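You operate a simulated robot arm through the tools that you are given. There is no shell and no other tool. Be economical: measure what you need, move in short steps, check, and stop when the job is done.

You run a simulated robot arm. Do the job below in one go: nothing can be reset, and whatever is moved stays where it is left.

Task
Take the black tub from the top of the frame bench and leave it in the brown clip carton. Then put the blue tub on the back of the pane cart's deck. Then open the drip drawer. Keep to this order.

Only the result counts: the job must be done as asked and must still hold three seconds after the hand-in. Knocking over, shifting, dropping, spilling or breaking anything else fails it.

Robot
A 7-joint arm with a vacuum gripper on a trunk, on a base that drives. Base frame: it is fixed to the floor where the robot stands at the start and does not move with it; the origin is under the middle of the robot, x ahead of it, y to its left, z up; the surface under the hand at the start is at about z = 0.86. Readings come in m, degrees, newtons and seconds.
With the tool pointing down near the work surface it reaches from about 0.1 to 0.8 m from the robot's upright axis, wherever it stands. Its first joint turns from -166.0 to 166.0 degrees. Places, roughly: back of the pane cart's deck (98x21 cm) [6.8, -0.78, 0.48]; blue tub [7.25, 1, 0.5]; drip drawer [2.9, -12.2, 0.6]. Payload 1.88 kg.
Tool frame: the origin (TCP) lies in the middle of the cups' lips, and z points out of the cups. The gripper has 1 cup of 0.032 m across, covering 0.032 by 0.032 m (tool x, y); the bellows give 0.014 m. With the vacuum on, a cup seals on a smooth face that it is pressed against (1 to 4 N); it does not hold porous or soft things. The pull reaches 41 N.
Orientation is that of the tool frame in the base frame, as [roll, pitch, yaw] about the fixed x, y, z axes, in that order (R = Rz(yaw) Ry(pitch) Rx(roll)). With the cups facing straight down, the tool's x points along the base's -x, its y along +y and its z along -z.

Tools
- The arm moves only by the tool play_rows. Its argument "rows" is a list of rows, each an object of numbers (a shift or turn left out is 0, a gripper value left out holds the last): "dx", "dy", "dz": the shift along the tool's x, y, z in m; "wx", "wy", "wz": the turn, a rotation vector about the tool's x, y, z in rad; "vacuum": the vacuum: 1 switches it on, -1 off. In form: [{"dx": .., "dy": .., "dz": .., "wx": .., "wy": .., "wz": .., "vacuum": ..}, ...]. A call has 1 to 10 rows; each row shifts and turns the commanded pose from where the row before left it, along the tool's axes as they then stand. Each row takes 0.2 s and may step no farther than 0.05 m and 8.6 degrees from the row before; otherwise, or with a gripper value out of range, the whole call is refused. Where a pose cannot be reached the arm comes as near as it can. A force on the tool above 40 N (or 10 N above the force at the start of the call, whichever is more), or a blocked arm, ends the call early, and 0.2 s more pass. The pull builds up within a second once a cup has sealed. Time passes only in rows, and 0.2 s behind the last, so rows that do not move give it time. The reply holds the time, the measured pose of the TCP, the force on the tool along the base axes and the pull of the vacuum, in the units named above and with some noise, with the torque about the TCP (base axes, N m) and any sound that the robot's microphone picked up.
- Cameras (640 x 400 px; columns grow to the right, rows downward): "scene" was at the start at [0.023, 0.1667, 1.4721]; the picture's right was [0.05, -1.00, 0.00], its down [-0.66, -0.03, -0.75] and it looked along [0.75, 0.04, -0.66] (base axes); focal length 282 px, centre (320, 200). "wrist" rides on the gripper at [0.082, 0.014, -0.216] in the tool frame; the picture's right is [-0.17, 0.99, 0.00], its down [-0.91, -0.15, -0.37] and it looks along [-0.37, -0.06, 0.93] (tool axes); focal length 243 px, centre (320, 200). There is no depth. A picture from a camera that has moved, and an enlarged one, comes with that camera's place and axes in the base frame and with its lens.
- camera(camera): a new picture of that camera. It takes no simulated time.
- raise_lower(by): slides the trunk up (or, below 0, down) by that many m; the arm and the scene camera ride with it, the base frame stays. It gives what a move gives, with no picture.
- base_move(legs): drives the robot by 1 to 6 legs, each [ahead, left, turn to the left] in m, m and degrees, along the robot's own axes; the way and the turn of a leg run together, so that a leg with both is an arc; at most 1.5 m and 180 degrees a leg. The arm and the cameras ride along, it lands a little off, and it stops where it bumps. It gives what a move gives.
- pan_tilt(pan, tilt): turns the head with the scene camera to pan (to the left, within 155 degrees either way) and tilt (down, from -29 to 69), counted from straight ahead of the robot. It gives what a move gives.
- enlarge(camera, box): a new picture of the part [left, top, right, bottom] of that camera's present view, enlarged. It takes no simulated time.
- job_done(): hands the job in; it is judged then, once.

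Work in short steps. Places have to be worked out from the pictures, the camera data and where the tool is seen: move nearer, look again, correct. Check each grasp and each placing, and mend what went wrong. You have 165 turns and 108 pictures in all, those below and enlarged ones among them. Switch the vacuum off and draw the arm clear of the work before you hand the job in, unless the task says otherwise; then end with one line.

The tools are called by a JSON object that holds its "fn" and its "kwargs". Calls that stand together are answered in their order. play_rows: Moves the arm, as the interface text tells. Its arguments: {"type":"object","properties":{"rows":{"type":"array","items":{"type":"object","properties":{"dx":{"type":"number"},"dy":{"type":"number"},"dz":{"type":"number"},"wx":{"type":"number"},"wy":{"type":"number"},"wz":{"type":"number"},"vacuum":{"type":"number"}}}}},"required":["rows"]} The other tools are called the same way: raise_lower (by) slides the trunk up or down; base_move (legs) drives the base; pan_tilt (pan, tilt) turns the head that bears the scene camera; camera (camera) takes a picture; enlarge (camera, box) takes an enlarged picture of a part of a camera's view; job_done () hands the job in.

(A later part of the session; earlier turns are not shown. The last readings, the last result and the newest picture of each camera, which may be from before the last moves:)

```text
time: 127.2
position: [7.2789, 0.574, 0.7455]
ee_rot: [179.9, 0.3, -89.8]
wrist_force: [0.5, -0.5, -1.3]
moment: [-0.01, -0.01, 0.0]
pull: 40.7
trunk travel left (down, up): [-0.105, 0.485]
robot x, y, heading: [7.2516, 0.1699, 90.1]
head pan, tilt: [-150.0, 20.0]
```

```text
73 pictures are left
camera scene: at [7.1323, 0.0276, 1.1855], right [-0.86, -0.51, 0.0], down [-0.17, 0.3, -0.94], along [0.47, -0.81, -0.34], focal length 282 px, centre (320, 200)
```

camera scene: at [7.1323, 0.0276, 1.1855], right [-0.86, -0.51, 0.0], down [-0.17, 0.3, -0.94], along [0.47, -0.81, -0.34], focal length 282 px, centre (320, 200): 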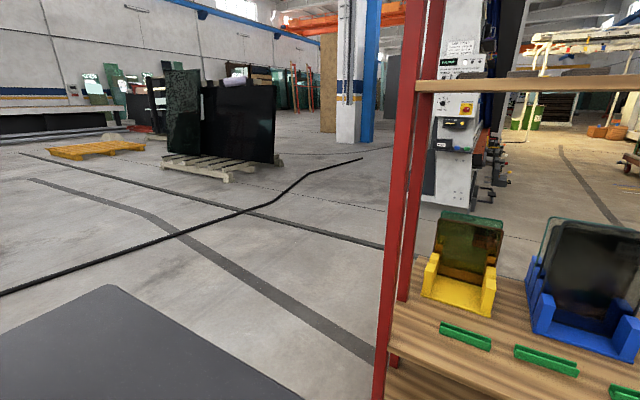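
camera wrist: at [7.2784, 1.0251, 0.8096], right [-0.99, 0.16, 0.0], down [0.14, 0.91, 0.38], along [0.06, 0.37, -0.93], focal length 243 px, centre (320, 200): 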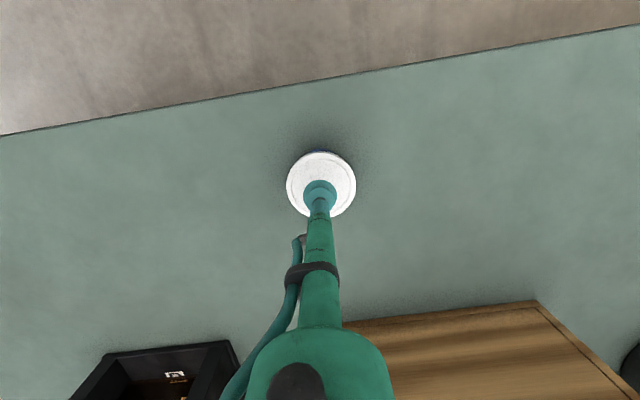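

Now I'll turn to face the cart and shift right to x≈6.7, opposite the free part of the strip.

{"fn": "base_move", "kwargs": {"legs": [[0, 0, 180], [0, -0.55, 0]]}}

{"fn": "pan_tilt", "kwargs": {"pan": 0, "tilt": 30}}

{"fn": "camera", "kwargs": {"camera": "scene"}}

{"fn": "camera", "kwargs": {"camera": "wrist"}}

```text
time: 137.5
position: [6.6498, -0.19, 0.7449]
ee_rot: [179.8, 0.4, 86.0]
wrist_force: [-0.7, 0.6, -1.3]
moment: [0.03, -0.03, 0.01]
pull: 41.0
trunk travel left (down, up): [-0.105, 0.485]
robot x, y, heading: [6.7091, 0.2105, -94.0]
head pan, tilt: [-150.0, 20.0]
```

```text
time: 139.8
position: [6.651, -0.1889, 0.745]
ee_rot: [179.9, 0.4, 86.0]
wrist_force: [0.0, 0.3, -0.7]
moment: [-0.04, 0.04, 0.03]
pull: 41.0
trunk travel left (down, up): [-0.105, 0.485]
robot x, y, heading: [6.7135, 0.2096, -93.8]
head pan, tilt: [0.0, 30.0]
```

```text
72 pictures are left
camera scene: at [6.8706, 0.1683, 1.1695], right [-1.0, 0.07, 0.0], down [0.04, 0.5, -0.87], along [-0.06, -0.86, -0.5], focal length 282 px, centre (320, 200)
```

scene: 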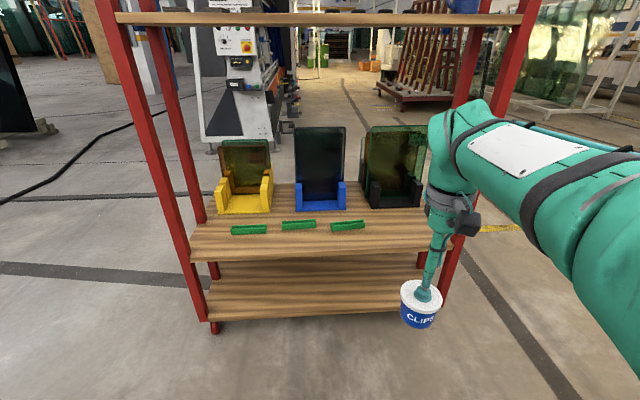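

```text
71 pictures are left
camera wrist: at [6.6708, -0.1053, 0.9606], right [0.97, -0.23, 0.0], down [-0.22, -0.9, 0.38], along [-0.09, -0.37, -0.93], focal length 243 px, centre (320, 200)
```

wrist: 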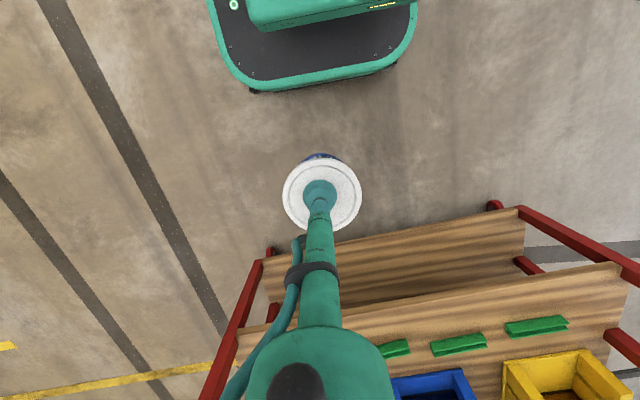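

Three green bars lie mid-strip at y≈-0.79, x 6.62–7.17, and the right end (x 6.37–6.6) is free. I'll aim for about [6.49, -0.76], standing a bit to the left so the forearm clears the post at x≈6.33.

{"fn": "base_move", "kwargs": {"legs": [[0, 0, 3.8], [0.3, 0.08, 0]]}}

{"fn": "camera", "kwargs": {"camera": "scene"}}

{"fn": "camera", "kwargs": {"camera": "wrist"}}

```text
time: 142.4
position: [6.7482, -0.5052, 0.7449]
ee_rot: [179.9, 0.3, 88.8]
wrist_force: [0.2, -0.6, -1.6]
moment: [0.02, 0.01, 0.02]
pull: 40.8
trunk travel left (down, up): [-0.105, 0.485]
robot x, y, heading: [6.7887, -0.1029, -91.3]
head pan, tilt: [0.0, 30.0]
```

```text
70 pictures are left
camera scene: at [6.9507, -0.1367, 1.1695], right [-1.0, 0.02, 0.0], down [0.01, 0.5, -0.87], along [-0.02, -0.87, -0.5], focal length 282 px, centre (320, 200)
```

scene: 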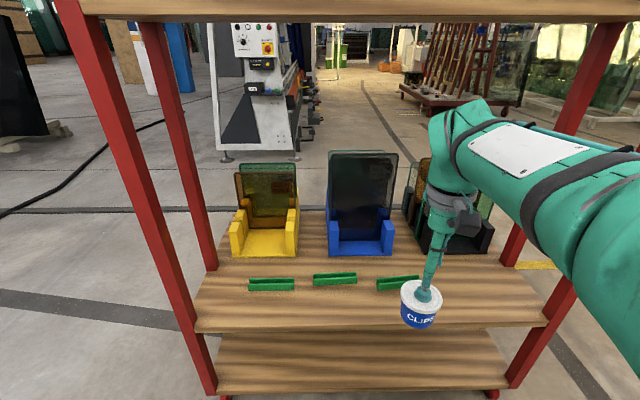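

```text
69 pictures are left
camera wrist: at [6.7648, -0.4201, 0.9606], right [0.98, -0.19, 0.0], down [-0.17, -0.91, 0.38], along [-0.07, -0.37, -0.93], focal length 243 px, centre (320, 200)
```

wrist: 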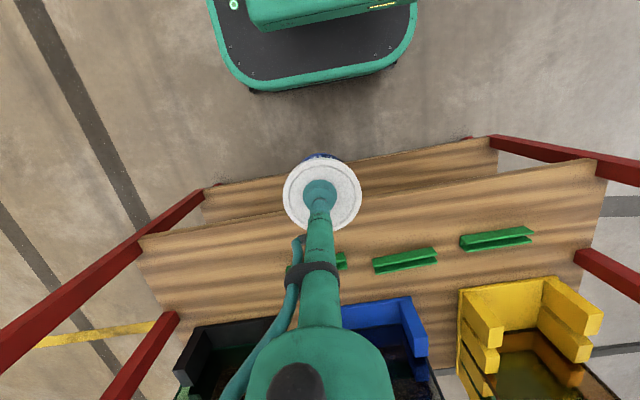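

I'll extend the arm inward first, at this height over the clear part of the strip, then check before shifting right.

{"fn": "play_rows", "kwargs": {"rows": [{"dx": -0.04}, {"dx": -0.04}, {"dx": -0.04}, {"dx": -0.04, "dy": -0.02}, {"dx": -0.03, "dy": -0.03}, {"dx": -0.03, "dy": -0.03}, {"dy": -0.03, "dx": -0.02}, {}]}}

{"fn": "camera", "kwargs": {"camera": "scene"}}

{"fn": "camera", "kwargs": {"camera": "wrist"}}

```text
time: 144.2
position: [6.633, -0.7416, 0.745]
ee_rot: [179.9, 0.3, 88.9]
wrist_force: [0.0, -0.3, -1.4]
moment: [-0.01, 0.0, 0.03]
pull: 40.7
trunk travel left (down, up): [-0.105, 0.485]
robot x, y, heading: [6.7892, -0.0998, -91.2]
head pan, tilt: [0.0, 30.0]
```

```text
68 pictures are left
camera scene: at [6.9507, -0.1368, 1.1695], right [-1.0, 0.02, 0.0], down [0.01, 0.5, -0.87], along [-0.02, -0.87, -0.5], focal length 282 px, centre (320, 200)
```

scene: 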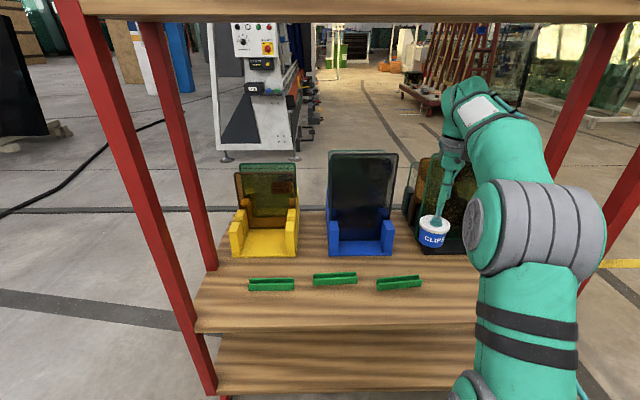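

```text
67 pictures are left
camera wrist: at [6.6495, -0.6575, 0.9614], right [0.98, -0.19, 0.0], down [-0.17, -0.91, 0.38], along [-0.07, -0.37, -0.93], focal length 243 px, centre (320, 200)
```

wrist: 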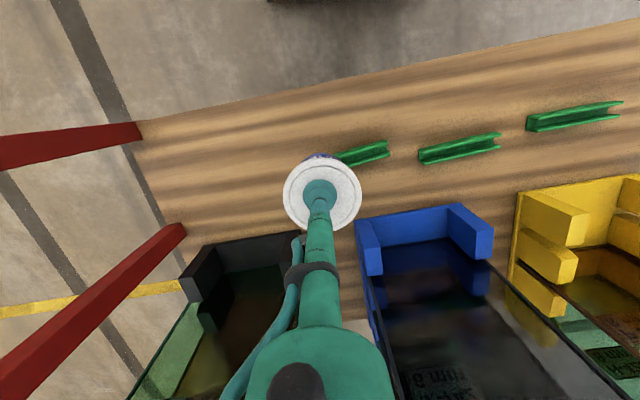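

The forearm is clear of the posts. I'll shift 0.14 m right in small steps.

{"fn": "play_rows", "kwargs": {"rows": [{"dy": -0.03}, {"dy": -0.03}, {"dy": -0.03}, {"dy": -0.03}, {"dy": -0.022, "dx": -0.005}, {}]}}

{"fn": "camera", "kwargs": {"camera": "scene"}}

{"fn": "camera", "kwargs": {"camera": "wrist"}}

```text
time: 145.7
position: [6.4909, -0.7451, 0.7474]
ee_rot: [179.9, 0.3, 88.8]
wrist_force: [-0.3, 1.0, -0.9]
moment: [0.02, 0.01, -0.02]
pull: 41.3
trunk travel left (down, up): [-0.105, 0.485]
robot x, y, heading: [6.7852, -0.0997, -91.4]
head pan, tilt: [0.0, 30.0]
```

```text
66 pictures are left
camera scene: at [6.9507, -0.1368, 1.1695], right [-1.0, 0.02, 0.0], down [0.01, 0.5, -0.87], along [-0.02, -0.87, -0.5], focal length 282 px, centre (320, 200)
```

scene: 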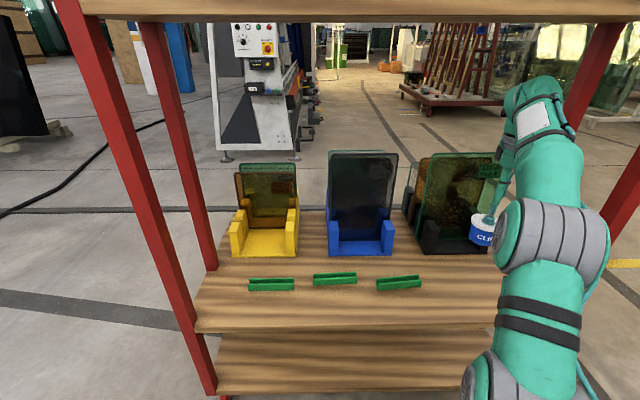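

```text
65 pictures are left
camera wrist: at [6.5077, -0.6611, 0.9624], right [0.98, -0.19, 0.0], down [-0.17, -0.91, 0.38], along [-0.07, -0.37, -0.93], focal length 243 px, centre (320, 200)
```

wrist: 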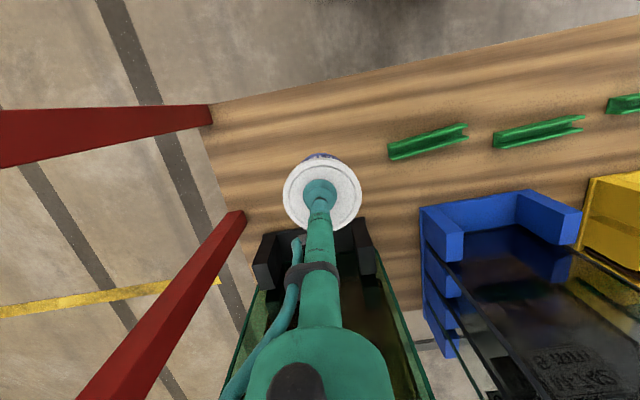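

The spot is clear: the bar's end is at x=6.62 and the holder is beyond y=-0.88. I'll lower towards the deck.

{"fn": "play_rows", "kwargs": {"rows": [{"dz": 0.04}, {"dz": 0.04}, {"dz": 0.04}, {"dz": 0.03}, {"dz": 0.02}, {}]}}

{"fn": "camera", "kwargs": {"camera": "scene"}}

{"fn": "camera", "kwargs": {"camera": "wrist"}}

```text
time: 147.1
position: [6.4885, -0.7467, 0.5788]
ee_rot: [179.9, 0.3, 88.8]
wrist_force: [0.8, -0.4, -1.7]
moment: [0.0, -0.02, 0.01]
pull: 41.0
trunk travel left (down, up): [-0.105, 0.485]
robot x, y, heading: [6.7887, -0.1022, -91.1]
head pan, tilt: [0.0, 30.0]
```

```text
64 pictures are left
camera scene: at [6.9506, -0.1368, 1.1695], right [-1.0, 0.02, 0.0], down [0.01, 0.5, -0.87], along [-0.02, -0.87, -0.5], focal length 282 px, centre (320, 200)
```

scene: 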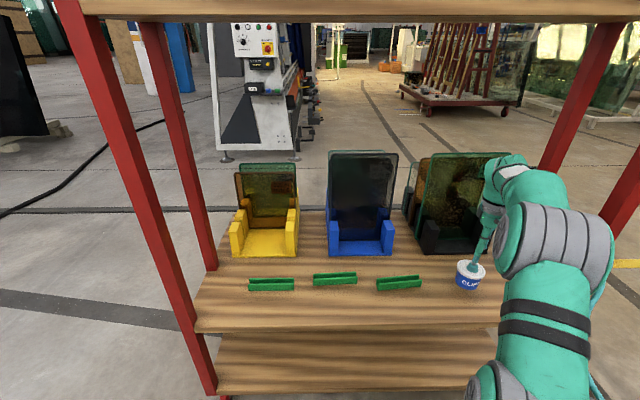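

```text
63 pictures are left
camera wrist: at [6.5052, -0.6619, 0.7939], right [0.98, -0.19, 0.0], down [-0.17, -0.91, 0.38], along [-0.07, -0.37, -0.93], focal length 243 px, centre (320, 200)
```

wrist: 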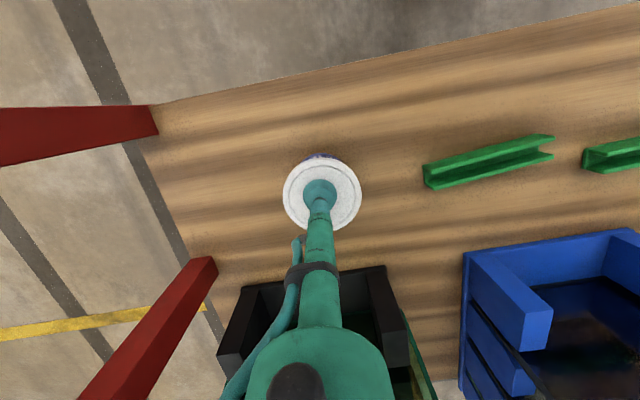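

Close to the deck now. I'll creep down in 5 mm rows and watch the force.

{"fn": "play_rows", "kwargs": {"rows": [{"dz": 0.01}, {"dz": 0.007}, {"dz": 0.005}, {"dz": 0.004}, {}]}}

```text
time: 148.2
position: [6.4911, -0.7467, 0.551]
ee_rot: [179.9, 0.1, 88.8]
wrist_force: [-0.3, 0.1, -2.6]
moment: [0.04, 0.03, 0.05]
pull: 40.7
trunk travel left (down, up): [-0.105, 0.485]
robot x, y, heading: [6.7912, -0.1036, -91.4]
head pan, tilt: [0.0, 30.0]
```

{"fn": "play_rows", "kwargs": {"rows": [{"dz": 0.004}, {"dz": 0.003}, {"dz": 0.003}, {}]}}

```text
time: 149.2
position: [6.4905, -0.7481, 0.5434]
ee_rot: [-179.7, 0.8, 88.9]
wrist_force: [-3.7, -2.6, 29.5]
moment: [0.0, -0.1, -0.07]
pull: 41.2
trunk travel left (down, up): [-0.105, 0.485]
robot x, y, heading: [6.7866, -0.1011, -91.3]
head pan, tilt: [0.0, 30.0]
```

Contact. I'll ease off, release and lift.

{"fn": "play_rows", "kwargs": {"rows": [{"dz": -0.003}, {"vacuum": -1}, {}, {}, {}, {"dz": -0.01}, {"dz": -0.03}, {"dz": -0.04}, {"dz": -0.04}, {"dz": -0.04}]}}

{"fn": "camera", "kwargs": {"camera": "wrist"}}

```text
time: 151.4
position: [6.4943, -0.7429, 0.7025]
ee_rot: [179.8, 0.2, 88.7]
wrist_force: [-0.1, 0.7, -0.6]
moment: [0.02, -0.02, 0.04]
pull: 0.1
trunk travel left (down, up): [-0.105, 0.485]
robot x, y, heading: [6.7908, -0.1006, -91.2]
head pan, tilt: [0.0, 30.0]
```

```text
62 pictures are left
camera wrist: at [6.5101, -0.6595, 0.9187], right [0.98, -0.19, 0.0], down [-0.17, -0.91, 0.38], along [-0.07, -0.37, -0.93], focal length 243 px, centre (320, 200)
```

wrist: 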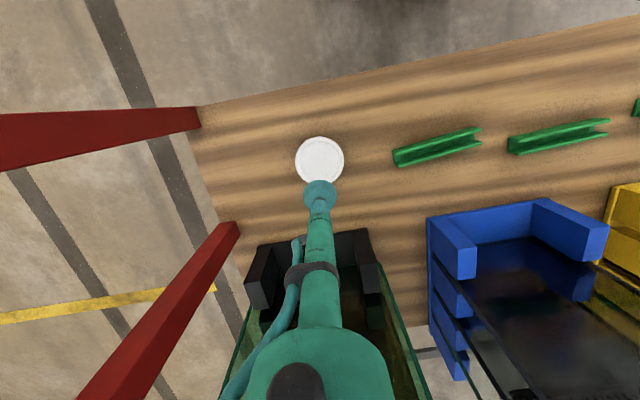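

The tub stands at about [6.49, -0.744] on the back strip. I'll retrace the arm path out, then back the base off.

{"fn": "play_rows", "kwargs": {"rows": [{"dy": 0.04, "dz": -0.02}, {"dy": 0.04, "dz": -0.02}, {"dy": 0.04}, {"dy": 0.03, "dx": 0.02}, {"dy": 0.03, "dx": 0.03}, {"dy": 0.02, "dx": 0.04}, {"dy": 0.02, "dx": 0.04}, {"dx": 0.045}, {"dx": 0.045}, {"dx": 0.04}]}}

{"fn": "base_move", "kwargs": {"legs": [[0.0, 0, 1.2], [-0.25, 0, 0]]}}

{"fn": "raise_lower", "kwargs": {"by": 0.2}}

{"fn": "camera", "kwargs": {"camera": "scene"}}

```text
time: 153.7
position: [6.7181, -0.4935, 0.7413]
ee_rot: [180.0, 0.1, 88.8]
wrist_force: [-0.4, 0.2, 0.3]
moment: [0.08, -0.02, -0.02]
pull: 0.1
trunk travel left (down, up): [-0.105, 0.485]
robot x, y, heading: [6.7914, -0.0989, -91.3]
head pan, tilt: [0.0, 30.0]
```

```text
time: 155.8
position: [6.727, -0.2501, 0.741]
ee_rot: [179.9, 0.3, 90.2]
wrist_force: [0.2, -0.3, -0.6]
moment: [-0.03, 0.01, -0.01]
pull: 0.0
trunk travel left (down, up): [-0.105, 0.485]
robot x, y, heading: [6.7858, 0.1434, -89.9]
head pan, tilt: [0.0, 30.0]
```

```text
time: 158.0
position: [6.728, -0.2488, 0.9418]
ee_rot: [180.0, 0.3, 90.2]
wrist_force: [0.3, 0.4, 0.3]
moment: [-0.01, 0.01, 0.0]
pull: 0.1
trunk travel left (down, up): [-0.305, 0.285]
robot x, y, heading: [6.7853, 0.1428, -89.9]
head pan, tilt: [0.0, 30.0]
```

```text
61 pictures are left
camera scene: at [6.9509, 0.1131, 1.3694], right [-1.0, 0.0, 0.0], down [0.0, 0.5, -0.87], along [0.0, -0.87, -0.5], focal length 282 px, centre (320, 200)
```

scene: 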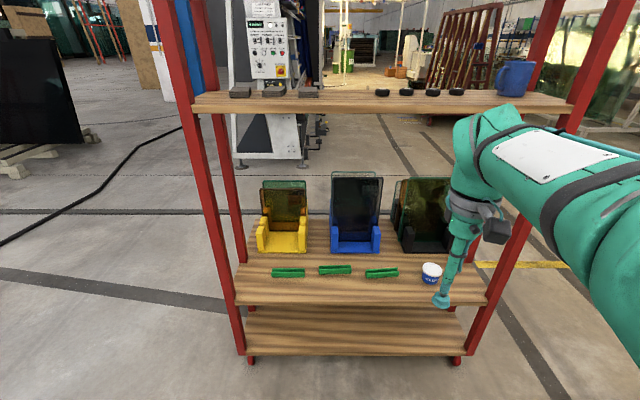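

The blue tub is standing well. Now to the drip drawer at [2.9, -12.2]: I'll leave the aisle to x≈5.65 and drive to y≈-2.5.

{"fn": "base_move", "kwargs": {"legs": [[0, -1.13, 0]]}}

```text
time: 163.7
position: [5.6038, -0.236, 0.9412]
ee_rot: [179.8, 0.3, 88.6]
wrist_force: [0.1, 0.5, 0.8]
moment: [-0.02, 0.0, -0.05]
pull: 0.0
trunk travel left (down, up): [-0.305, 0.285]
robot x, y, heading: [5.6743, 0.1552, -91.3]
head pan, tilt: [0.0, 30.0]
```

{"fn": "base_move", "kwargs": {"legs": [[0, 0, 1.3], [1.35, 0, 0], [1.3, 0, 0]]}}

{"fn": "pan_tilt", "kwargs": {"pan": -30, "tilt": 12}}

{"fn": "camera", "kwargs": {"camera": "scene"}}

```text
time: 176.8
position: [5.7827, -2.8679, 0.942]
ee_rot: [179.9, 0.3, 95.6]
wrist_force: [0.2, 1.0, 0.1]
moment: [0.02, -0.01, 0.0]
pull: 0.0
trunk travel left (down, up): [-0.305, 0.285]
robot x, y, heading: [5.8079, -2.4731, -84.4]
head pan, tilt: [0.0, 30.0]
```

```text
time: 177.8
position: [5.7827, -2.869, 0.9411]
ee_rot: [180.0, 0.2, 95.6]
wrist_force: [-0.1, 0.0, 0.8]
moment: [0.03, -0.05, 0.01]
pull: 0.2
trunk travel left (down, up): [-0.305, 0.285]
robot x, y, heading: [5.8049, -2.4734, -84.3]
head pan, tilt: [-30.0, 12.0]
```

```text
60 pictures are left
camera scene: at [5.9251, -2.4827, 1.3985], right [-0.91, 0.41, 0.0], down [0.09, 0.19, -0.98], along [-0.4, -0.89, -0.21], focal length 282 px, centre (320, 200)
```

scene: 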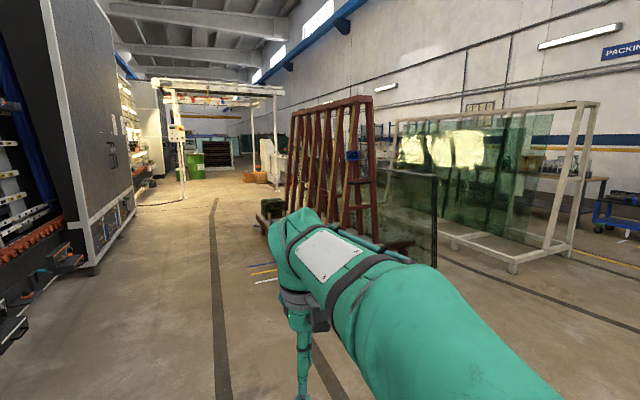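

There's an aisle down this side as well. I'll enlarge the region where the drip drawer should appear, around (285, 162).

{"fn": "enlarge", "kwargs": {"camera": "scene", "box": [130, 80, 330, 205]}}

```text
3.20 times, centred on (230, 142) of scene
camera zoom: at [5.9251, -2.4827, 1.3985], right [-0.91, 0.41, 0.0], down [0.09, 0.19, -0.98], along [-0.4, -0.89, -0.21], focal length 902 px, centre (608, 384)
```

zoom: 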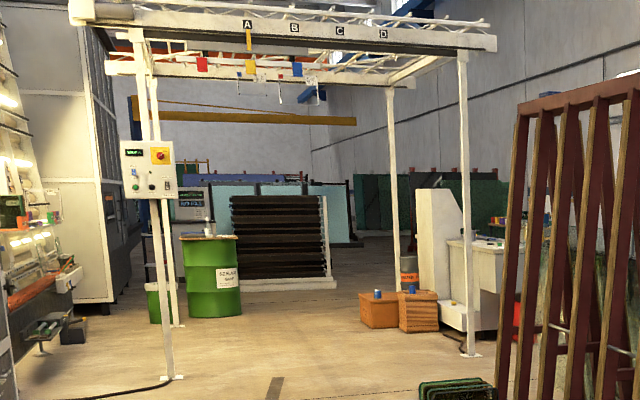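

The drawer should be in the white machine near [3, -12], seen behind the gantry. The aisle on the wall side, along the yellow line, looked cleaner. I'll straighten up and strafe right towards x≈1.2 in two goes.

{"fn": "base_move", "kwargs": {"legs": [[0, 0, -5.7], [0, -1.2, 0], [0, -1.2, 0]]}}

{"fn": "pan_tilt", "kwargs": {"pan": -40, "tilt": 15}}

{"fn": "camera", "kwargs": {"camera": "scene"}}

```text
time: 190.0
position: [3.3611, -2.8365, 0.9406]
ee_rot: [179.9, 0.3, 91.2]
wrist_force: [0.2, -0.2, -0.2]
moment: [0.01, 0.0, 0.02]
pull: 0.0
trunk travel left (down, up): [-0.305, 0.285]
robot x, y, heading: [3.4196, -2.4428, -88.8]
head pan, tilt: [-30.0, 12.0]
```

```text
time: 190.7
position: [3.3613, -2.8369, 0.9412]
ee_rot: [179.9, 0.3, 91.0]
wrist_force: [-0.2, -0.5, 0.5]
moment: [0.01, 0.01, 0.0]
pull: 0.0
trunk travel left (down, up): [-0.305, 0.285]
robot x, y, heading: [3.4156, -2.4426, -88.7]
head pan, tilt: [-40.0, 15.0]
```

```text
58 pictures are left
camera scene: at [3.5192, -2.4536, 1.3937], right [-0.78, 0.63, 0.0], down [0.16, 0.2, -0.97], along [-0.61, -0.75, -0.26], focal length 282 px, centre (320, 200)
```

scene: 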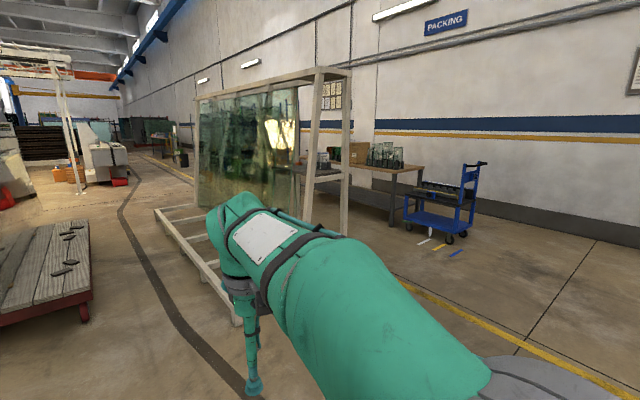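

The corridor between the rack (x≥1.85) and the blue trolley (x≤0.5) is the wide one. I'll strafe on to x≈1.2 and look down it.

{"fn": "base_move", "kwargs": {"legs": [[0, 0, -1.2], [0, -1.1, 0], [0, -1.1, 0]]}}

{"fn": "pan_tilt", "kwargs": {"pan": 0, "tilt": 15}}

{"fn": "camera", "kwargs": {"camera": "scene"}}

```text
time: 202.2
position: [1.1053, -2.8833, 0.942]
ee_rot: [179.9, 0.2, 90.8]
wrist_force: [0.4, 0.5, 0.5]
moment: [0.0, 0.02, 0.0]
pull: 0.1
trunk travel left (down, up): [-0.305, 0.285]
robot x, y, heading: [1.164, -2.4882, -89.0]
head pan, tilt: [-40.0, 15.0]
```

```text
time: 203.3
position: [1.1057, -2.8835, 0.9415]
ee_rot: [179.9, 0.3, 90.8]
wrist_force: [0.9, -0.3, 0.5]
moment: [-0.01, -0.01, 0.01]
pull: 0.1
trunk travel left (down, up): [-0.305, 0.285]
robot x, y, heading: [1.1653, -2.4893, -89.2]
head pan, tilt: [0.0, 15.0]
```

```text
57 pictures are left
camera scene: at [1.3259, -2.5219, 1.3937], right [-1.0, -0.01, 0.0], down [0.0, 0.26, -0.97], along [0.01, -0.97, -0.26], focal length 282 px, centre (320, 200)
```

scene: 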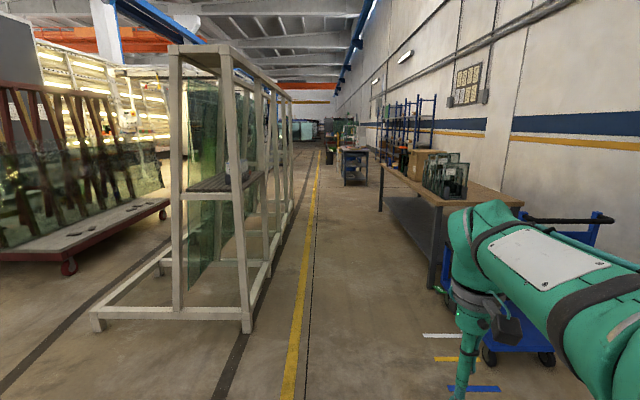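

The corridor is clear from x≈0.65 to 1.87. I'll drive ahead about 4.2 m, keeping x≈1.25.

{"fn": "base_move", "kwargs": {"legs": [[0, 0.07, 0], [1.4, 0, 0]]}}

```text
time: 210.9
position: [1.1721, -4.2805, 0.9413]
ee_rot: [179.9, 0.2, 89.6]
wrist_force: [0.1, -0.1, 0.7]
moment: [0.02, -0.01, 0.02]
pull: 0.1
trunk travel left (down, up): [-0.305, 0.285]
robot x, y, heading: [1.2394, -3.8902, -90.3]
head pan, tilt: [0.0, 15.0]
```

{"fn": "base_move", "kwargs": {"legs": [[1.4, 0.02, 0.5]]}}

{"fn": "base_move", "kwargs": {"legs": [[1.4, 0.04, 0]]}}

{"fn": "pan_tilt", "kwargs": {"pan": 15, "tilt": 15}}

{"fn": "camera", "kwargs": {"camera": "scene"}}

```text
time: 217.9
position: [1.2029, -5.6976, 0.9409]
ee_rot: [180.0, 0.2, 90.7]
wrist_force: [0.0, 0.0, -0.2]
moment: [-0.04, 0.0, 0.0]
pull: 0.2
trunk travel left (down, up): [-0.305, 0.285]
robot x, y, heading: [1.2617, -5.3037, -89.4]
head pan, tilt: [0.0, 15.0]
```

```text
time: 224.9
position: [1.2545, -7.0959, 0.9431]
ee_rot: [180.0, 0.3, 90.5]
wrist_force: [0.8, 0.8, -0.1]
moment: [0.02, -0.03, 0.02]
pull: 0.0
trunk travel left (down, up): [-0.305, 0.285]
robot x, y, heading: [1.3124, -6.7007, -89.5]
head pan, tilt: [0.0, 15.0]
```

```text
time: 225.7
position: [1.2536, -7.096, 0.9414]
ee_rot: [179.9, 0.3, 90.5]
wrist_force: [0.1, -0.4, 0.3]
moment: [0.0, -0.01, 0.03]
pull: 0.0
trunk travel left (down, up): [-0.305, 0.285]
robot x, y, heading: [1.3167, -6.7028, -89.4]
head pan, tilt: [15.0, 15.0]
```

```text
56 pictures are left
camera scene: at [1.5006, -6.7328, 1.3937], right [-0.96, -0.27, 0.0], down [-0.07, 0.25, -0.97], along [0.26, -0.93, -0.26], focal length 282 px, centre (320, 200)
```

scene: 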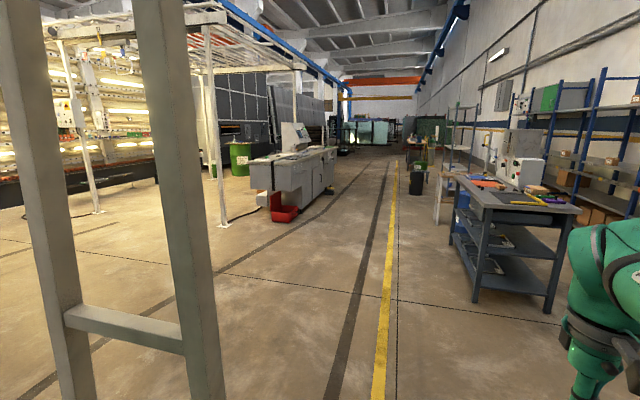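

The machine is visible now with its front facing the corridor. I'll enlarge it.

{"fn": "enlarge", "kwargs": {"camera": "scene", "box": [235, 110, 355, 235]}}

```text
3.20 times, centred on (295, 172) of scene
camera zoom: at [1.5006, -6.7328, 1.3937], right [-0.96, -0.27, 0.0], down [-0.07, 0.25, -0.97], along [0.26, -0.93, -0.26], focal length 902 px, centre (400, 288)
```

zoom: 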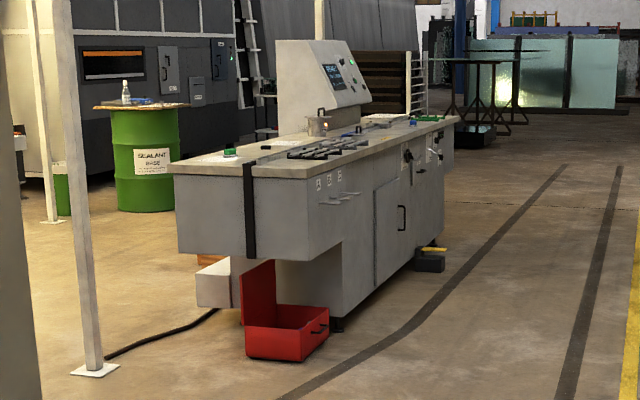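

The machine's front face is at x≈2.9, with a pedal block on the floor near [2.85, -12.4]. I'll drive on past the bench on the right, keeping x≈1.6.

{"fn": "base_move", "kwargs": {"legs": [[1.4, 0.17, 0], [1.4, 0.05, 0]]}}

{"fn": "pan_tilt", "kwargs": {"pan": 30, "tilt": 20}}

{"fn": "camera", "kwargs": {"camera": "scene"}}

```text
time: 239.4
position: [1.5515, -9.933, 0.9409]
ee_rot: [179.9, 0.2, 94.0]
wrist_force: [-0.1, -0.4, -0.1]
moment: [-0.01, -0.03, -0.04]
pull: 0.0
trunk travel left (down, up): [-0.305, 0.285]
robot x, y, heading: [1.5881, -9.5353, -85.9]
head pan, tilt: [15.0, 15.0]
```

```text
time: 240.2
position: [1.5525, -9.932, 0.9405]
ee_rot: [179.9, 0.3, 94.0]
wrist_force: [-0.4, 0.7, 0.5]
moment: [0.04, 0.02, 0.0]
pull: 0.1
trunk travel left (down, up): [-0.305, 0.285]
robot x, y, heading: [1.5898, -9.5347, -85.8]
head pan, tilt: [30.0, 20.0]
```

```text
54 pictures are left
camera scene: at [1.7982, -9.5441, 1.3856], right [-0.83, -0.56, 0.0], down [-0.19, 0.28, -0.94], along [0.52, -0.78, -0.34], focal length 282 px, centre (320, 200)
```

scene: 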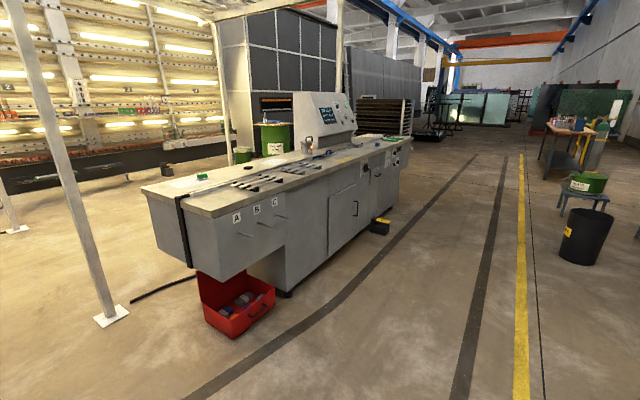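

{"fn": "enlarge", "kwargs": {"camera": "scene", "box": [220, 130, 420, 255]}}

```text
3.20 times, centred on (320, 192) of scene
camera zoom: at [1.7982, -9.5441, 1.3856], right [-0.83, -0.56, 0.0], down [-0.19, 0.28, -0.94], along [0.52, -0.78, -0.34], focal length 902 px, centre (320, 224)
```

zoom: 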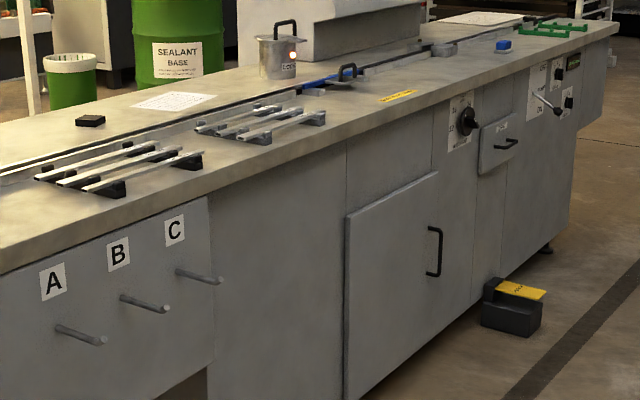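

The small drawer with the bar handle, at about [2.9, -12.2, 0.6], should be the drip drawer. I'll drive level with it and turn to face it.

{"fn": "base_move", "kwargs": {"legs": [[1.3, 0, 0], [1.3, 0, 0], [0, 0, 86]]}}

{"fn": "pan_tilt", "kwargs": {"pan": 0, "tilt": 35}}

{"fn": "camera", "kwargs": {"camera": "scene"}}

```text
time: 256.6
position: [2.1588, -12.172, 0.9431]
ee_rot: [179.9, 0.3, -176.3]
wrist_force: [-0.6, -0.2, 0.4]
moment: [0.01, -0.02, 0.02]
pull: 0.2
trunk travel left (down, up): [-0.305, 0.285]
robot x, y, heading: [1.7632, -12.1361, 3.7]
head pan, tilt: [30.0, 20.0]
```

```text
time: 257.6
position: [2.1599, -12.172, 0.9409]
ee_rot: [179.9, 0.3, -176.2]
wrist_force: [0.4, -0.3, -0.2]
moment: [-0.02, 0.0, -0.02]
pull: 0.3
trunk travel left (down, up): [-0.305, 0.285]
robot x, y, heading: [1.7626, -12.1352, 3.7]
head pan, tilt: [0.0, 35.0]
```

```text
52 pictures are left
camera scene: at [1.7799, -11.9708, 1.3617], right [0.07, -1.0, 0.0], down [-0.57, -0.04, -0.82], along [0.82, 0.05, -0.57], focal length 282 px, centre (320, 200)
```

scene: 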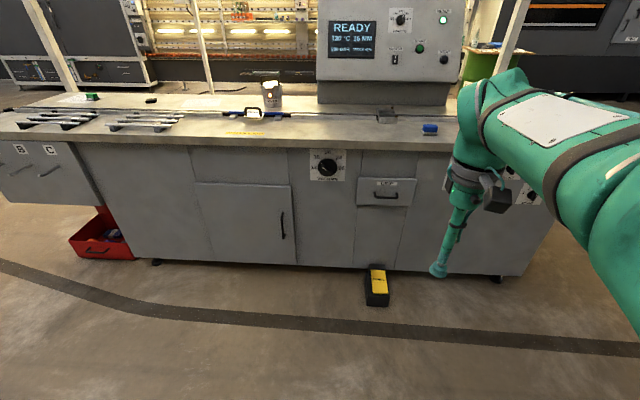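

{"fn": "enlarge", "kwargs": {"camera": "scene", "box": [290, 130, 450, 320]}}

```text
2.11 times, centred on (370, 225) of scene
camera zoom: at [1.7799, -11.9708, 1.3617], right [0.07, -1.0, 0.0], down [-0.57, -0.04, -0.82], along [0.82, 0.05, -0.57], focal length 594 px, centre (215, 147)
```

zoom: 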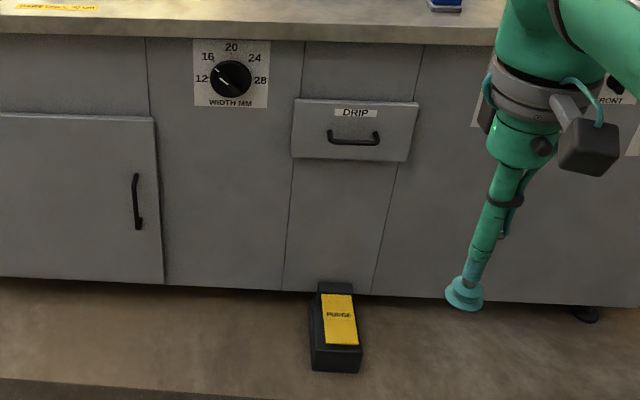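

The label reads DRIP. Triangulation puts the drawer front at about x 2.89, y -12.21, z 0.635, roughly 0.26 by 0.15 m, with a bar handle at its centre. I'll grip the face beside the handle with the tool horizontal. First I'll square the base up, reach forward, then tilt the tool.

{"fn": "base_move", "kwargs": {"legs": [[0, 0, -3.7]]}}

{"fn": "play_rows", "kwargs": {"rows": [{"dx": -0.045}, {"dx": -0.045}, {"dx": -0.045}, {"dx": -0.045}, {"dx": -0.045}, {"dx": -0.045}, {}]}}

{"fn": "play_rows", "kwargs": {"rows": [{"wy": -0.142}, {"wy": -0.142}, {"wy": -0.142}, {"wy": -0.142}, {"wy": -0.142}, {}]}}

```text
time: 258.4
position: [2.156, -12.1978, 0.942]
ee_rot: [179.9, 0.3, 179.9]
wrist_force: [0.1, 0.0, 0.2]
moment: [0.02, 0.0, -0.01]
pull: 0.0
trunk travel left (down, up): [-0.305, 0.285]
robot x, y, heading: [1.7625, -12.1324, 0.2]
head pan, tilt: [0.0, 35.0]
```

```text
time: 260.0
position: [2.426, -12.2001, 0.944]
ee_rot: [179.9, 0.3, 179.9]
wrist_force: [0.1, 0.2, -0.6]
moment: [-0.02, 0.05, 0.01]
pull: 0.1
trunk travel left (down, up): [-0.305, 0.285]
robot x, y, heading: [1.7666, -12.1352, -0.0]
head pan, tilt: [0.0, 35.0]
```

```text
time: 261.4
position: [2.4253, -12.1977, 0.9427]
ee_rot: [179.9, 41.1, 179.9]
wrist_force: [0.1, -1.2, -0.5]
moment: [0.0, 0.0, 0.0]
pull: 0.1
trunk travel left (down, up): [-0.305, 0.285]
robot x, y, heading: [1.7627, -12.1328, -0.2]
head pan, tilt: [0.0, 35.0]
```

The tilt goes the right way; I'll complete it to 90°.

{"fn": "play_rows", "kwargs": {"rows": [{"wy": -0.142}, {"wy": -0.142}, {"wy": -0.142}, {"wy": -0.142}, {"wy": -0.142}, {"wy": -0.142}, {}]}}

{"fn": "camera", "kwargs": {"camera": "scene"}}

{"fn": "camera", "kwargs": {"camera": "wrist"}}

```text
time: 262.5
position: [2.4764, -12.1928, 0.8715]
ee_rot: [-175.8, 61.9, -172.8]
wrist_force: [-0.4, 0.4, 1.0]
moment: [-0.04, -0.06, 0.0]
pull: 0.1
out of reach, approached as far as the arm can: row 5
trunk travel left (down, up): [-0.305, 0.285]
robot x, y, heading: [1.7605, -12.1343, 0.2]
head pan, tilt: [0.0, 35.0]
stopped in row 5: the arm was blocked; the commanded pose is now the measured one
```

```text
50 pictures are left
camera scene: at [1.7887, -11.9721, 1.3536], right [0.0, -1.0, 0.0], down [-0.57, 0.0, -0.82], along [0.82, 0.0, -0.57], focal length 282 px, centre (320, 200)
```

scene: 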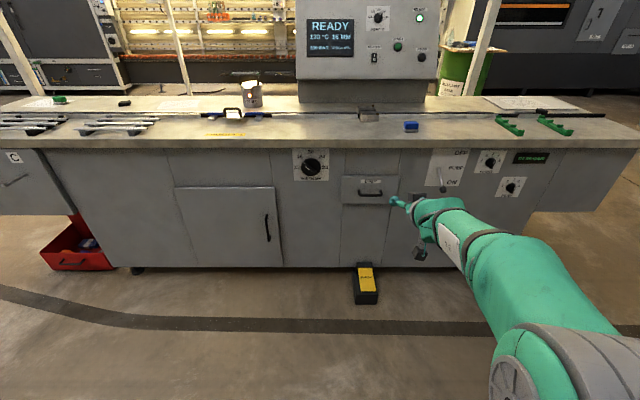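

```text
49 pictures are left
camera wrist: at [2.2459, -12.1894, 0.9003], right [0.02, 0.99, 0.11], down [0.11, -0.11, 0.99], along [0.99, -0.01, -0.11], focal length 243 px, centre (320, 200)
```

wrist: 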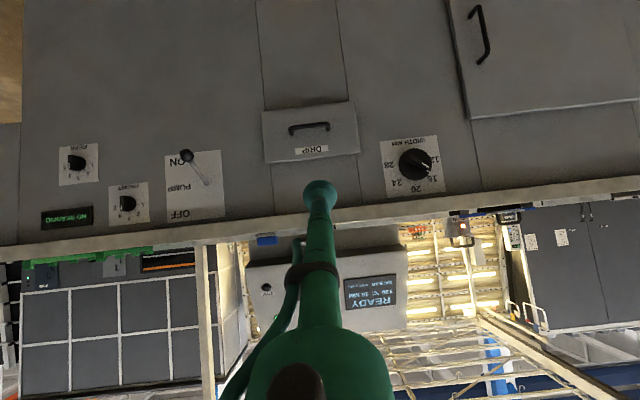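

The arm folded too tightly to tilt fully this close in. I'll reach about 0.16 m further out while removing the small yaw and roll error, then continue tilting.

{"fn": "play_rows", "kwargs": {"rows": [{"dz": 0.035, "dx": -0.019}, {"dz": 0.035, "dx": -0.019, "wx": 0.019, "wz": 0.03}, {"dz": 0.035, "dx": -0.019, "wx": 0.019, "wz": 0.03}, {"dz": 0.035, "dx": -0.019}, {}]}}

```text
time: 263.7
position: [2.6316, -12.1888, 0.878]
ee_rot: [180.0, 62.1, 179.6]
wrist_force: [0.4, -1.0, 0.0]
moment: [-0.02, 0.0, 0.01]
pull: 0.0
trunk travel left (down, up): [-0.305, 0.285]
robot x, y, heading: [1.7665, -12.1327, 0.0]
head pan, tilt: [0.0, 35.0]
```

Now I'll finish the tilt.

{"fn": "play_rows", "kwargs": {"rows": [{"wy": -0.122}, {"wy": -0.122}, {"wy": -0.122}, {"wy": -0.122}, {}]}}

```text
time: 264.9
position: [2.697, -12.1795, 0.8837]
ee_rot: [174.1, 82.9, 177.0]
wrist_force: [-0.6, -0.6, 0.2]
moment: [-0.01, -0.07, -0.01]
pull: 0.0
out of reach, approached as far as the arm can: row 2, 3, 4
trunk travel left (down, up): [-0.305, 0.285]
robot x, y, heading: [1.763, -12.1368, -0.3]
head pan, tilt: [0.0, 35.0]
```

The tilt is at 83° and limited by the wrist. Lowering the trunk and raising the arm relative to it should help, and it brings the tool to drawer height.

{"fn": "raise_lower", "kwargs": {"by": -0.3}}

{"fn": "camera", "kwargs": {"camera": "wrist"}}

{"fn": "camera", "kwargs": {"camera": "scene"}}

```text
time: 267.9
position: [2.6962, -12.1799, 0.5836]
ee_rot: [174.0, 82.9, 177.0]
wrist_force: [0.4, 0.8, 0.3]
moment: [-0.02, 0.0, 0.02]
pull: 0.1
trunk travel left (down, up): [-0.005, 0.585]
robot x, y, heading: [1.7625, -12.1371, -0.1]
head pan, tilt: [0.0, 35.0]
```

```text
48 pictures are left
camera wrist: at [2.4727, -12.1744, 0.5288], right [-0.03, 0.98, 0.18], down [-0.25, -0.18, 0.95], along [0.97, -0.01, 0.25], focal length 243 px, centre (320, 200)
```

wrist: 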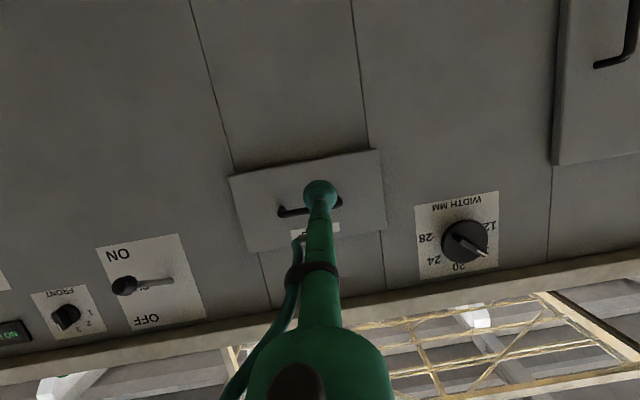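

```text
47 pictures are left
camera scene: at [1.7905, -11.9723, 1.0617], right [0.0, -1.0, 0.0], down [-0.57, 0.0, -0.82], along [0.82, 0.0, -0.57], focal length 282 px, centre (320, 200)
```

scene: 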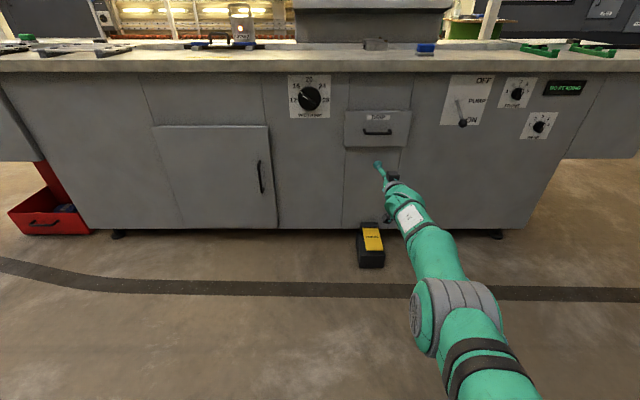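

The tool now points forward, 7° down. The drawer front spans y -12.325 to -12.067 and z 0.568 to 0.71; the handle is at z≈0.637, y -12.25 to -12.144. I'll aim for the lower left area, about [y -12.115, z 0.60]: shift there, then drive the base in by 0.12.

{"fn": "play_rows", "kwargs": {"rows": [{"dx": -0.008, "dy": 0.033}, {"dx": -0.008, "dy": 0.032}, {}]}}

{"fn": "base_move", "kwargs": {"legs": [[0.12, 0, 0]]}}

{"fn": "camera", "kwargs": {"camera": "wrist"}}

{"fn": "camera", "kwargs": {"camera": "scene"}}

```text
time: 268.7
position: [2.6957, -12.114, 0.5994]
ee_rot: [174.1, 82.9, 177.2]
wrist_force: [0.2, 0.2, -0.2]
moment: [0.04, 0.01, -0.02]
pull: 0.0
trunk travel left (down, up): [-0.005, 0.585]
robot x, y, heading: [1.7646, -12.136, -0.1]
head pan, tilt: [0.0, 35.0]
```

```text
time: 270.0
position: [2.8182, -12.1117, 0.5995]
ee_rot: [174.1, 83.0, 177.2]
wrist_force: [0.4, -0.5, -0.2]
moment: [-0.02, 0.01, 0.04]
pull: 0.0
trunk travel left (down, up): [-0.005, 0.585]
robot x, y, heading: [1.8836, -12.1355, 0.1]
head pan, tilt: [0.0, 35.0]
```

```text
46 pictures are left
camera wrist: at [2.5938, -12.108, 0.5445], right [-0.03, 0.98, 0.18], down [-0.25, -0.18, 0.95], along [0.97, -0.01, 0.25], focal length 243 px, centre (320, 200)
```

wrist: 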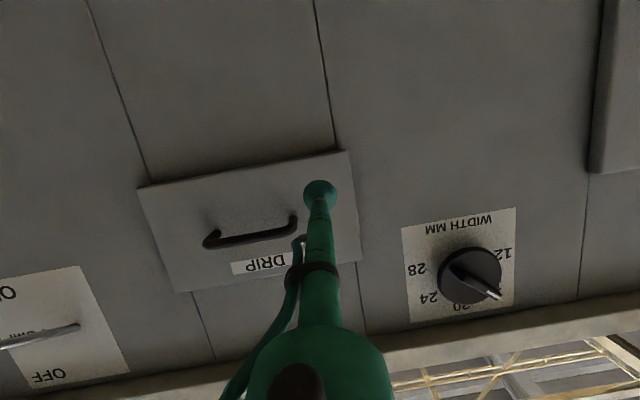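

```text
45 pictures are left
camera scene: at [1.9123, -11.9721, 1.0617], right [0.0, -1.0, 0.0], down [-0.57, 0.0, -0.82], along [0.82, 0.0, -0.57], focal length 282 px, centre (320, 200)
```

scene: 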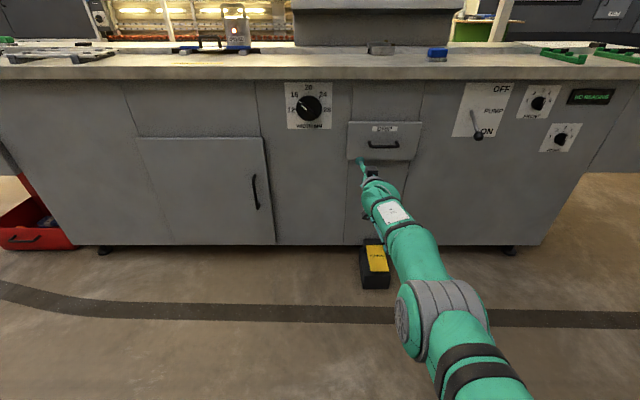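

The cup is positioned over the lower left of the DRIP front. I'll switch the vacuum on and creep forward.

{"fn": "play_rows", "kwargs": {"rows": [{"dz": 0.005, "dx": -0.0006, "vacuum": 1}, {"dz": 0.005, "dx": -0.0006}, {"dz": 0.005, "dx": -0.0006}, {"dz": 0.005, "dx": -0.0006}, {"dz": 0.005, "dx": -0.0006}, {}]}}

```text
time: 271.4
position: [2.8446, -12.1102, 0.5997]
ee_rot: [174.0, 83.0, 177.3]
wrist_force: [-0.4, 0.4, -0.3]
moment: [0.01, -0.03, 0.0]
pull: 0.2
trunk travel left (down, up): [-0.005, 0.585]
robot x, y, heading: [1.8878, -12.1324, 0.0]
head pan, tilt: [0.0, 35.0]
```

{"fn": "play_rows", "kwargs": {"rows": [{"dz": 0.005, "dx": -0.0006}, {"dz": 0.005, "dx": -0.0006}, {"dz": 0.005, "dx": -0.0006}, {"dz": 0.004, "dx": -0.0006}, {}]}}

```text
time: 272.6
position: [2.8628, -12.109, 0.5977]
ee_rot: [174.0, 82.9, 177.1]
wrist_force: [-0.2, -0.4, 0.0]
moment: [0.02, -0.02, -0.03]
pull: 0.1
trunk travel left (down, up): [-0.005, 0.585]
robot x, y, heading: [1.882, -12.136, 0.2]
head pan, tilt: [0.0, 35.0]
```

{"fn": "play_rows", "kwargs": {"rows": [{"dz": 0.004, "dx": -0.0006}, {"dz": 0.004, "dx": -0.0006}, {"dz": 0.003, "dx": -0.0006}, {"dz": 0.003, "dx": -0.0006}, {}]}}

```text
time: 273.8
position: [2.8755, -12.1082, 0.602]
ee_rot: [173.9, 82.9, 177.1]
wrist_force: [-0.7, -0.5, 0.0]
moment: [0.02, 0.0, 0.03]
pull: 0.1
trunk travel left (down, up): [-0.005, 0.585]
robot x, y, heading: [1.8878, -12.1347, 0.4]
head pan, tilt: [0.0, 35.0]
```

No contact yet at x=2.8755. I'll check how far off the face is.

{"fn": "enlarge", "kwargs": {"camera": "wrist", "box": [180, 110, 420, 300]}}

{"fn": "enlarge", "kwargs": {"camera": "scene", "box": [320, 110, 440, 220]}}

```text
2.11 times, centred on (300, 205) of wrist
camera zoom: at [2.6517, -12.1043, 0.5456], right [-0.03, 0.98, 0.18], down [-0.25, -0.18, 0.95], along [0.97, -0.01, 0.25], focal length 511 px, centre (362, 190)
```

zoom: 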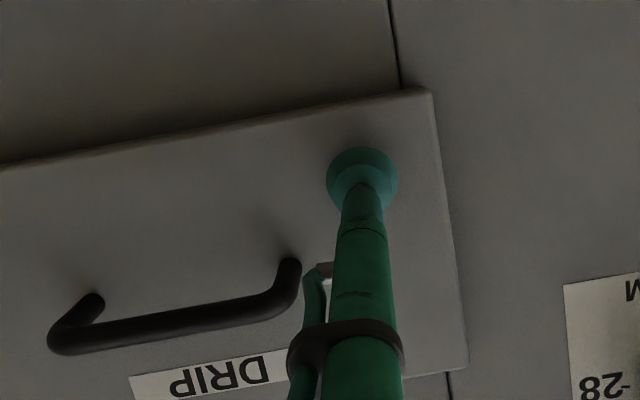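

```text
3.64 times, centred on (380, 165) of scene
camera zoom: at [1.9123, -11.9721, 1.0617], right [0.0, -1.0, 0.0], down [-0.57, 0.0, -0.82], along [0.82, 0.0, -0.57], focal length 1025 px, centre (102, 327)
```

zoom: 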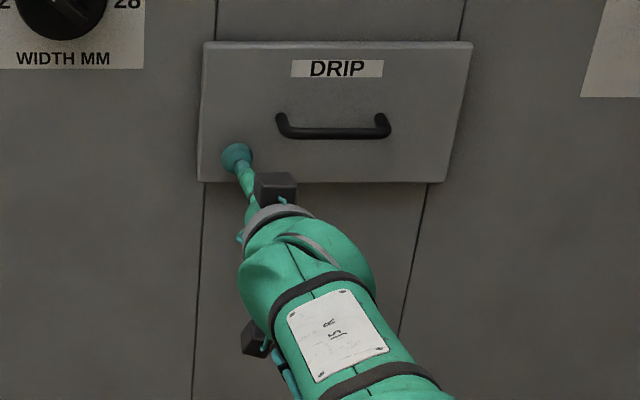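

The placement is good and the cup is just short of the face. I'll keep creeping.

{"fn": "play_rows", "kwargs": {"rows": [{"dz": 0.004, "dx": -0.0005}, {"dz": 0.004, "dx": -0.0005}, {"dz": 0.003, "dx": -0.0005}, {}, {}]}}

```text
time: 275.0
position: [2.8879, -12.1068, 0.5958]
ee_rot: [174.3, 82.6, 177.4]
wrist_force: [-13.8, 6.6, -9.0]
moment: [0.25, -0.48, -0.4]
pull: 41.2
trunk travel left (down, up): [-0.005, 0.585]
robot x, y, heading: [1.8843, -12.1357, -0.1]
head pan, tilt: [0.0, 35.0]
```

Sealed at full pull. I'll pull straight back slowly.

{"fn": "play_rows", "kwargs": {"rows": [{"dz": -0.006, "dx": 0.0008, "dy": 0.0003}, {"dz": -0.008, "dx": 0.001, "dy": 0.0004}, {"dz": -0.01, "dx": 0.0012, "dy": 0.0005}, {"dz": -0.01, "dx": 0.0012, "dy": 0.0005}, {"dz": -0.01, "dx": 0.0012, "dy": 0.0005}, {}]}}

```text
time: 276.4
position: [2.8439, -12.108, 0.5966]
ee_rot: [174.5, 82.6, 177.6]
wrist_force: [0.0, 12.0, -18.0]
moment: [0.03, -0.37, -0.33]
pull: 40.3
trunk travel left (down, up): [-0.005, 0.585]
robot x, y, heading: [1.8854, -12.1354, 0.0]
head pan, tilt: [0.0, 35.0]
```

The drawer is moving and the seal holds. I'll relieve the side load slightly and keep pulling.

{"fn": "play_rows", "kwargs": {"rows": [{"dz": -0.02, "dx": 0.0045, "dy": 0.002}, {"dz": -0.02, "dx": 0.0045, "dy": 0.002}, {"dz": -0.02, "dx": 0.0025, "dy": 0.001}, {"dz": -0.02, "dx": 0.0025, "dy": 0.001}, {}]}}

{"fn": "camera", "kwargs": {"camera": "scene"}}

```text
time: 277.6
position: [2.7663, -12.108, 0.6066]
ee_rot: [171.3, 83.0, 174.9]
wrist_force: [-0.5, 12.1, 11.8]
moment: [-0.36, -0.2, -0.26]
pull: 41.1
out of reach, approached as far as the arm can: row 4
trunk travel left (down, up): [-0.005, 0.585]
robot x, y, heading: [1.8841, -12.1326, 0.1]
head pan, tilt: [0.0, 35.0]
```

```text
42 pictures are left
camera scene: at [1.9113, -11.9715, 1.0618], right [0.0, -1.0, 0.0], down [-0.57, 0.0, -0.82], along [0.82, 0.0, -0.57], focal length 282 px, centre (320, 200)
```

scene: 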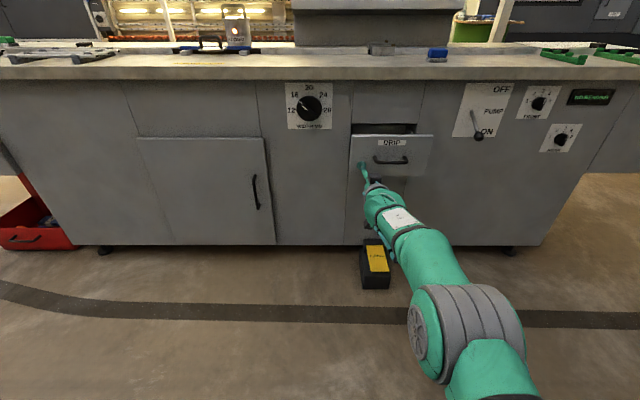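

The drawer is out by about 0.12 m and the arm has reached its folding limit. I'll pull the rest by backing the base gently.

{"fn": "base_move", "kwargs": {"legs": [[-0.06, 0, 0]]}}

```text
time: 278.5
position: [2.7055, -12.1107, 0.6042]
ee_rot: [171.4, 82.7, 175.0]
wrist_force: [0.6, 9.1, 19.0]
moment: [-0.03, -0.06, -0.12]
pull: 41.2
trunk travel left (down, up): [-0.005, 0.585]
robot x, y, heading: [1.8259, -12.1361, 0.2]
head pan, tilt: [0.0, 35.0]
```

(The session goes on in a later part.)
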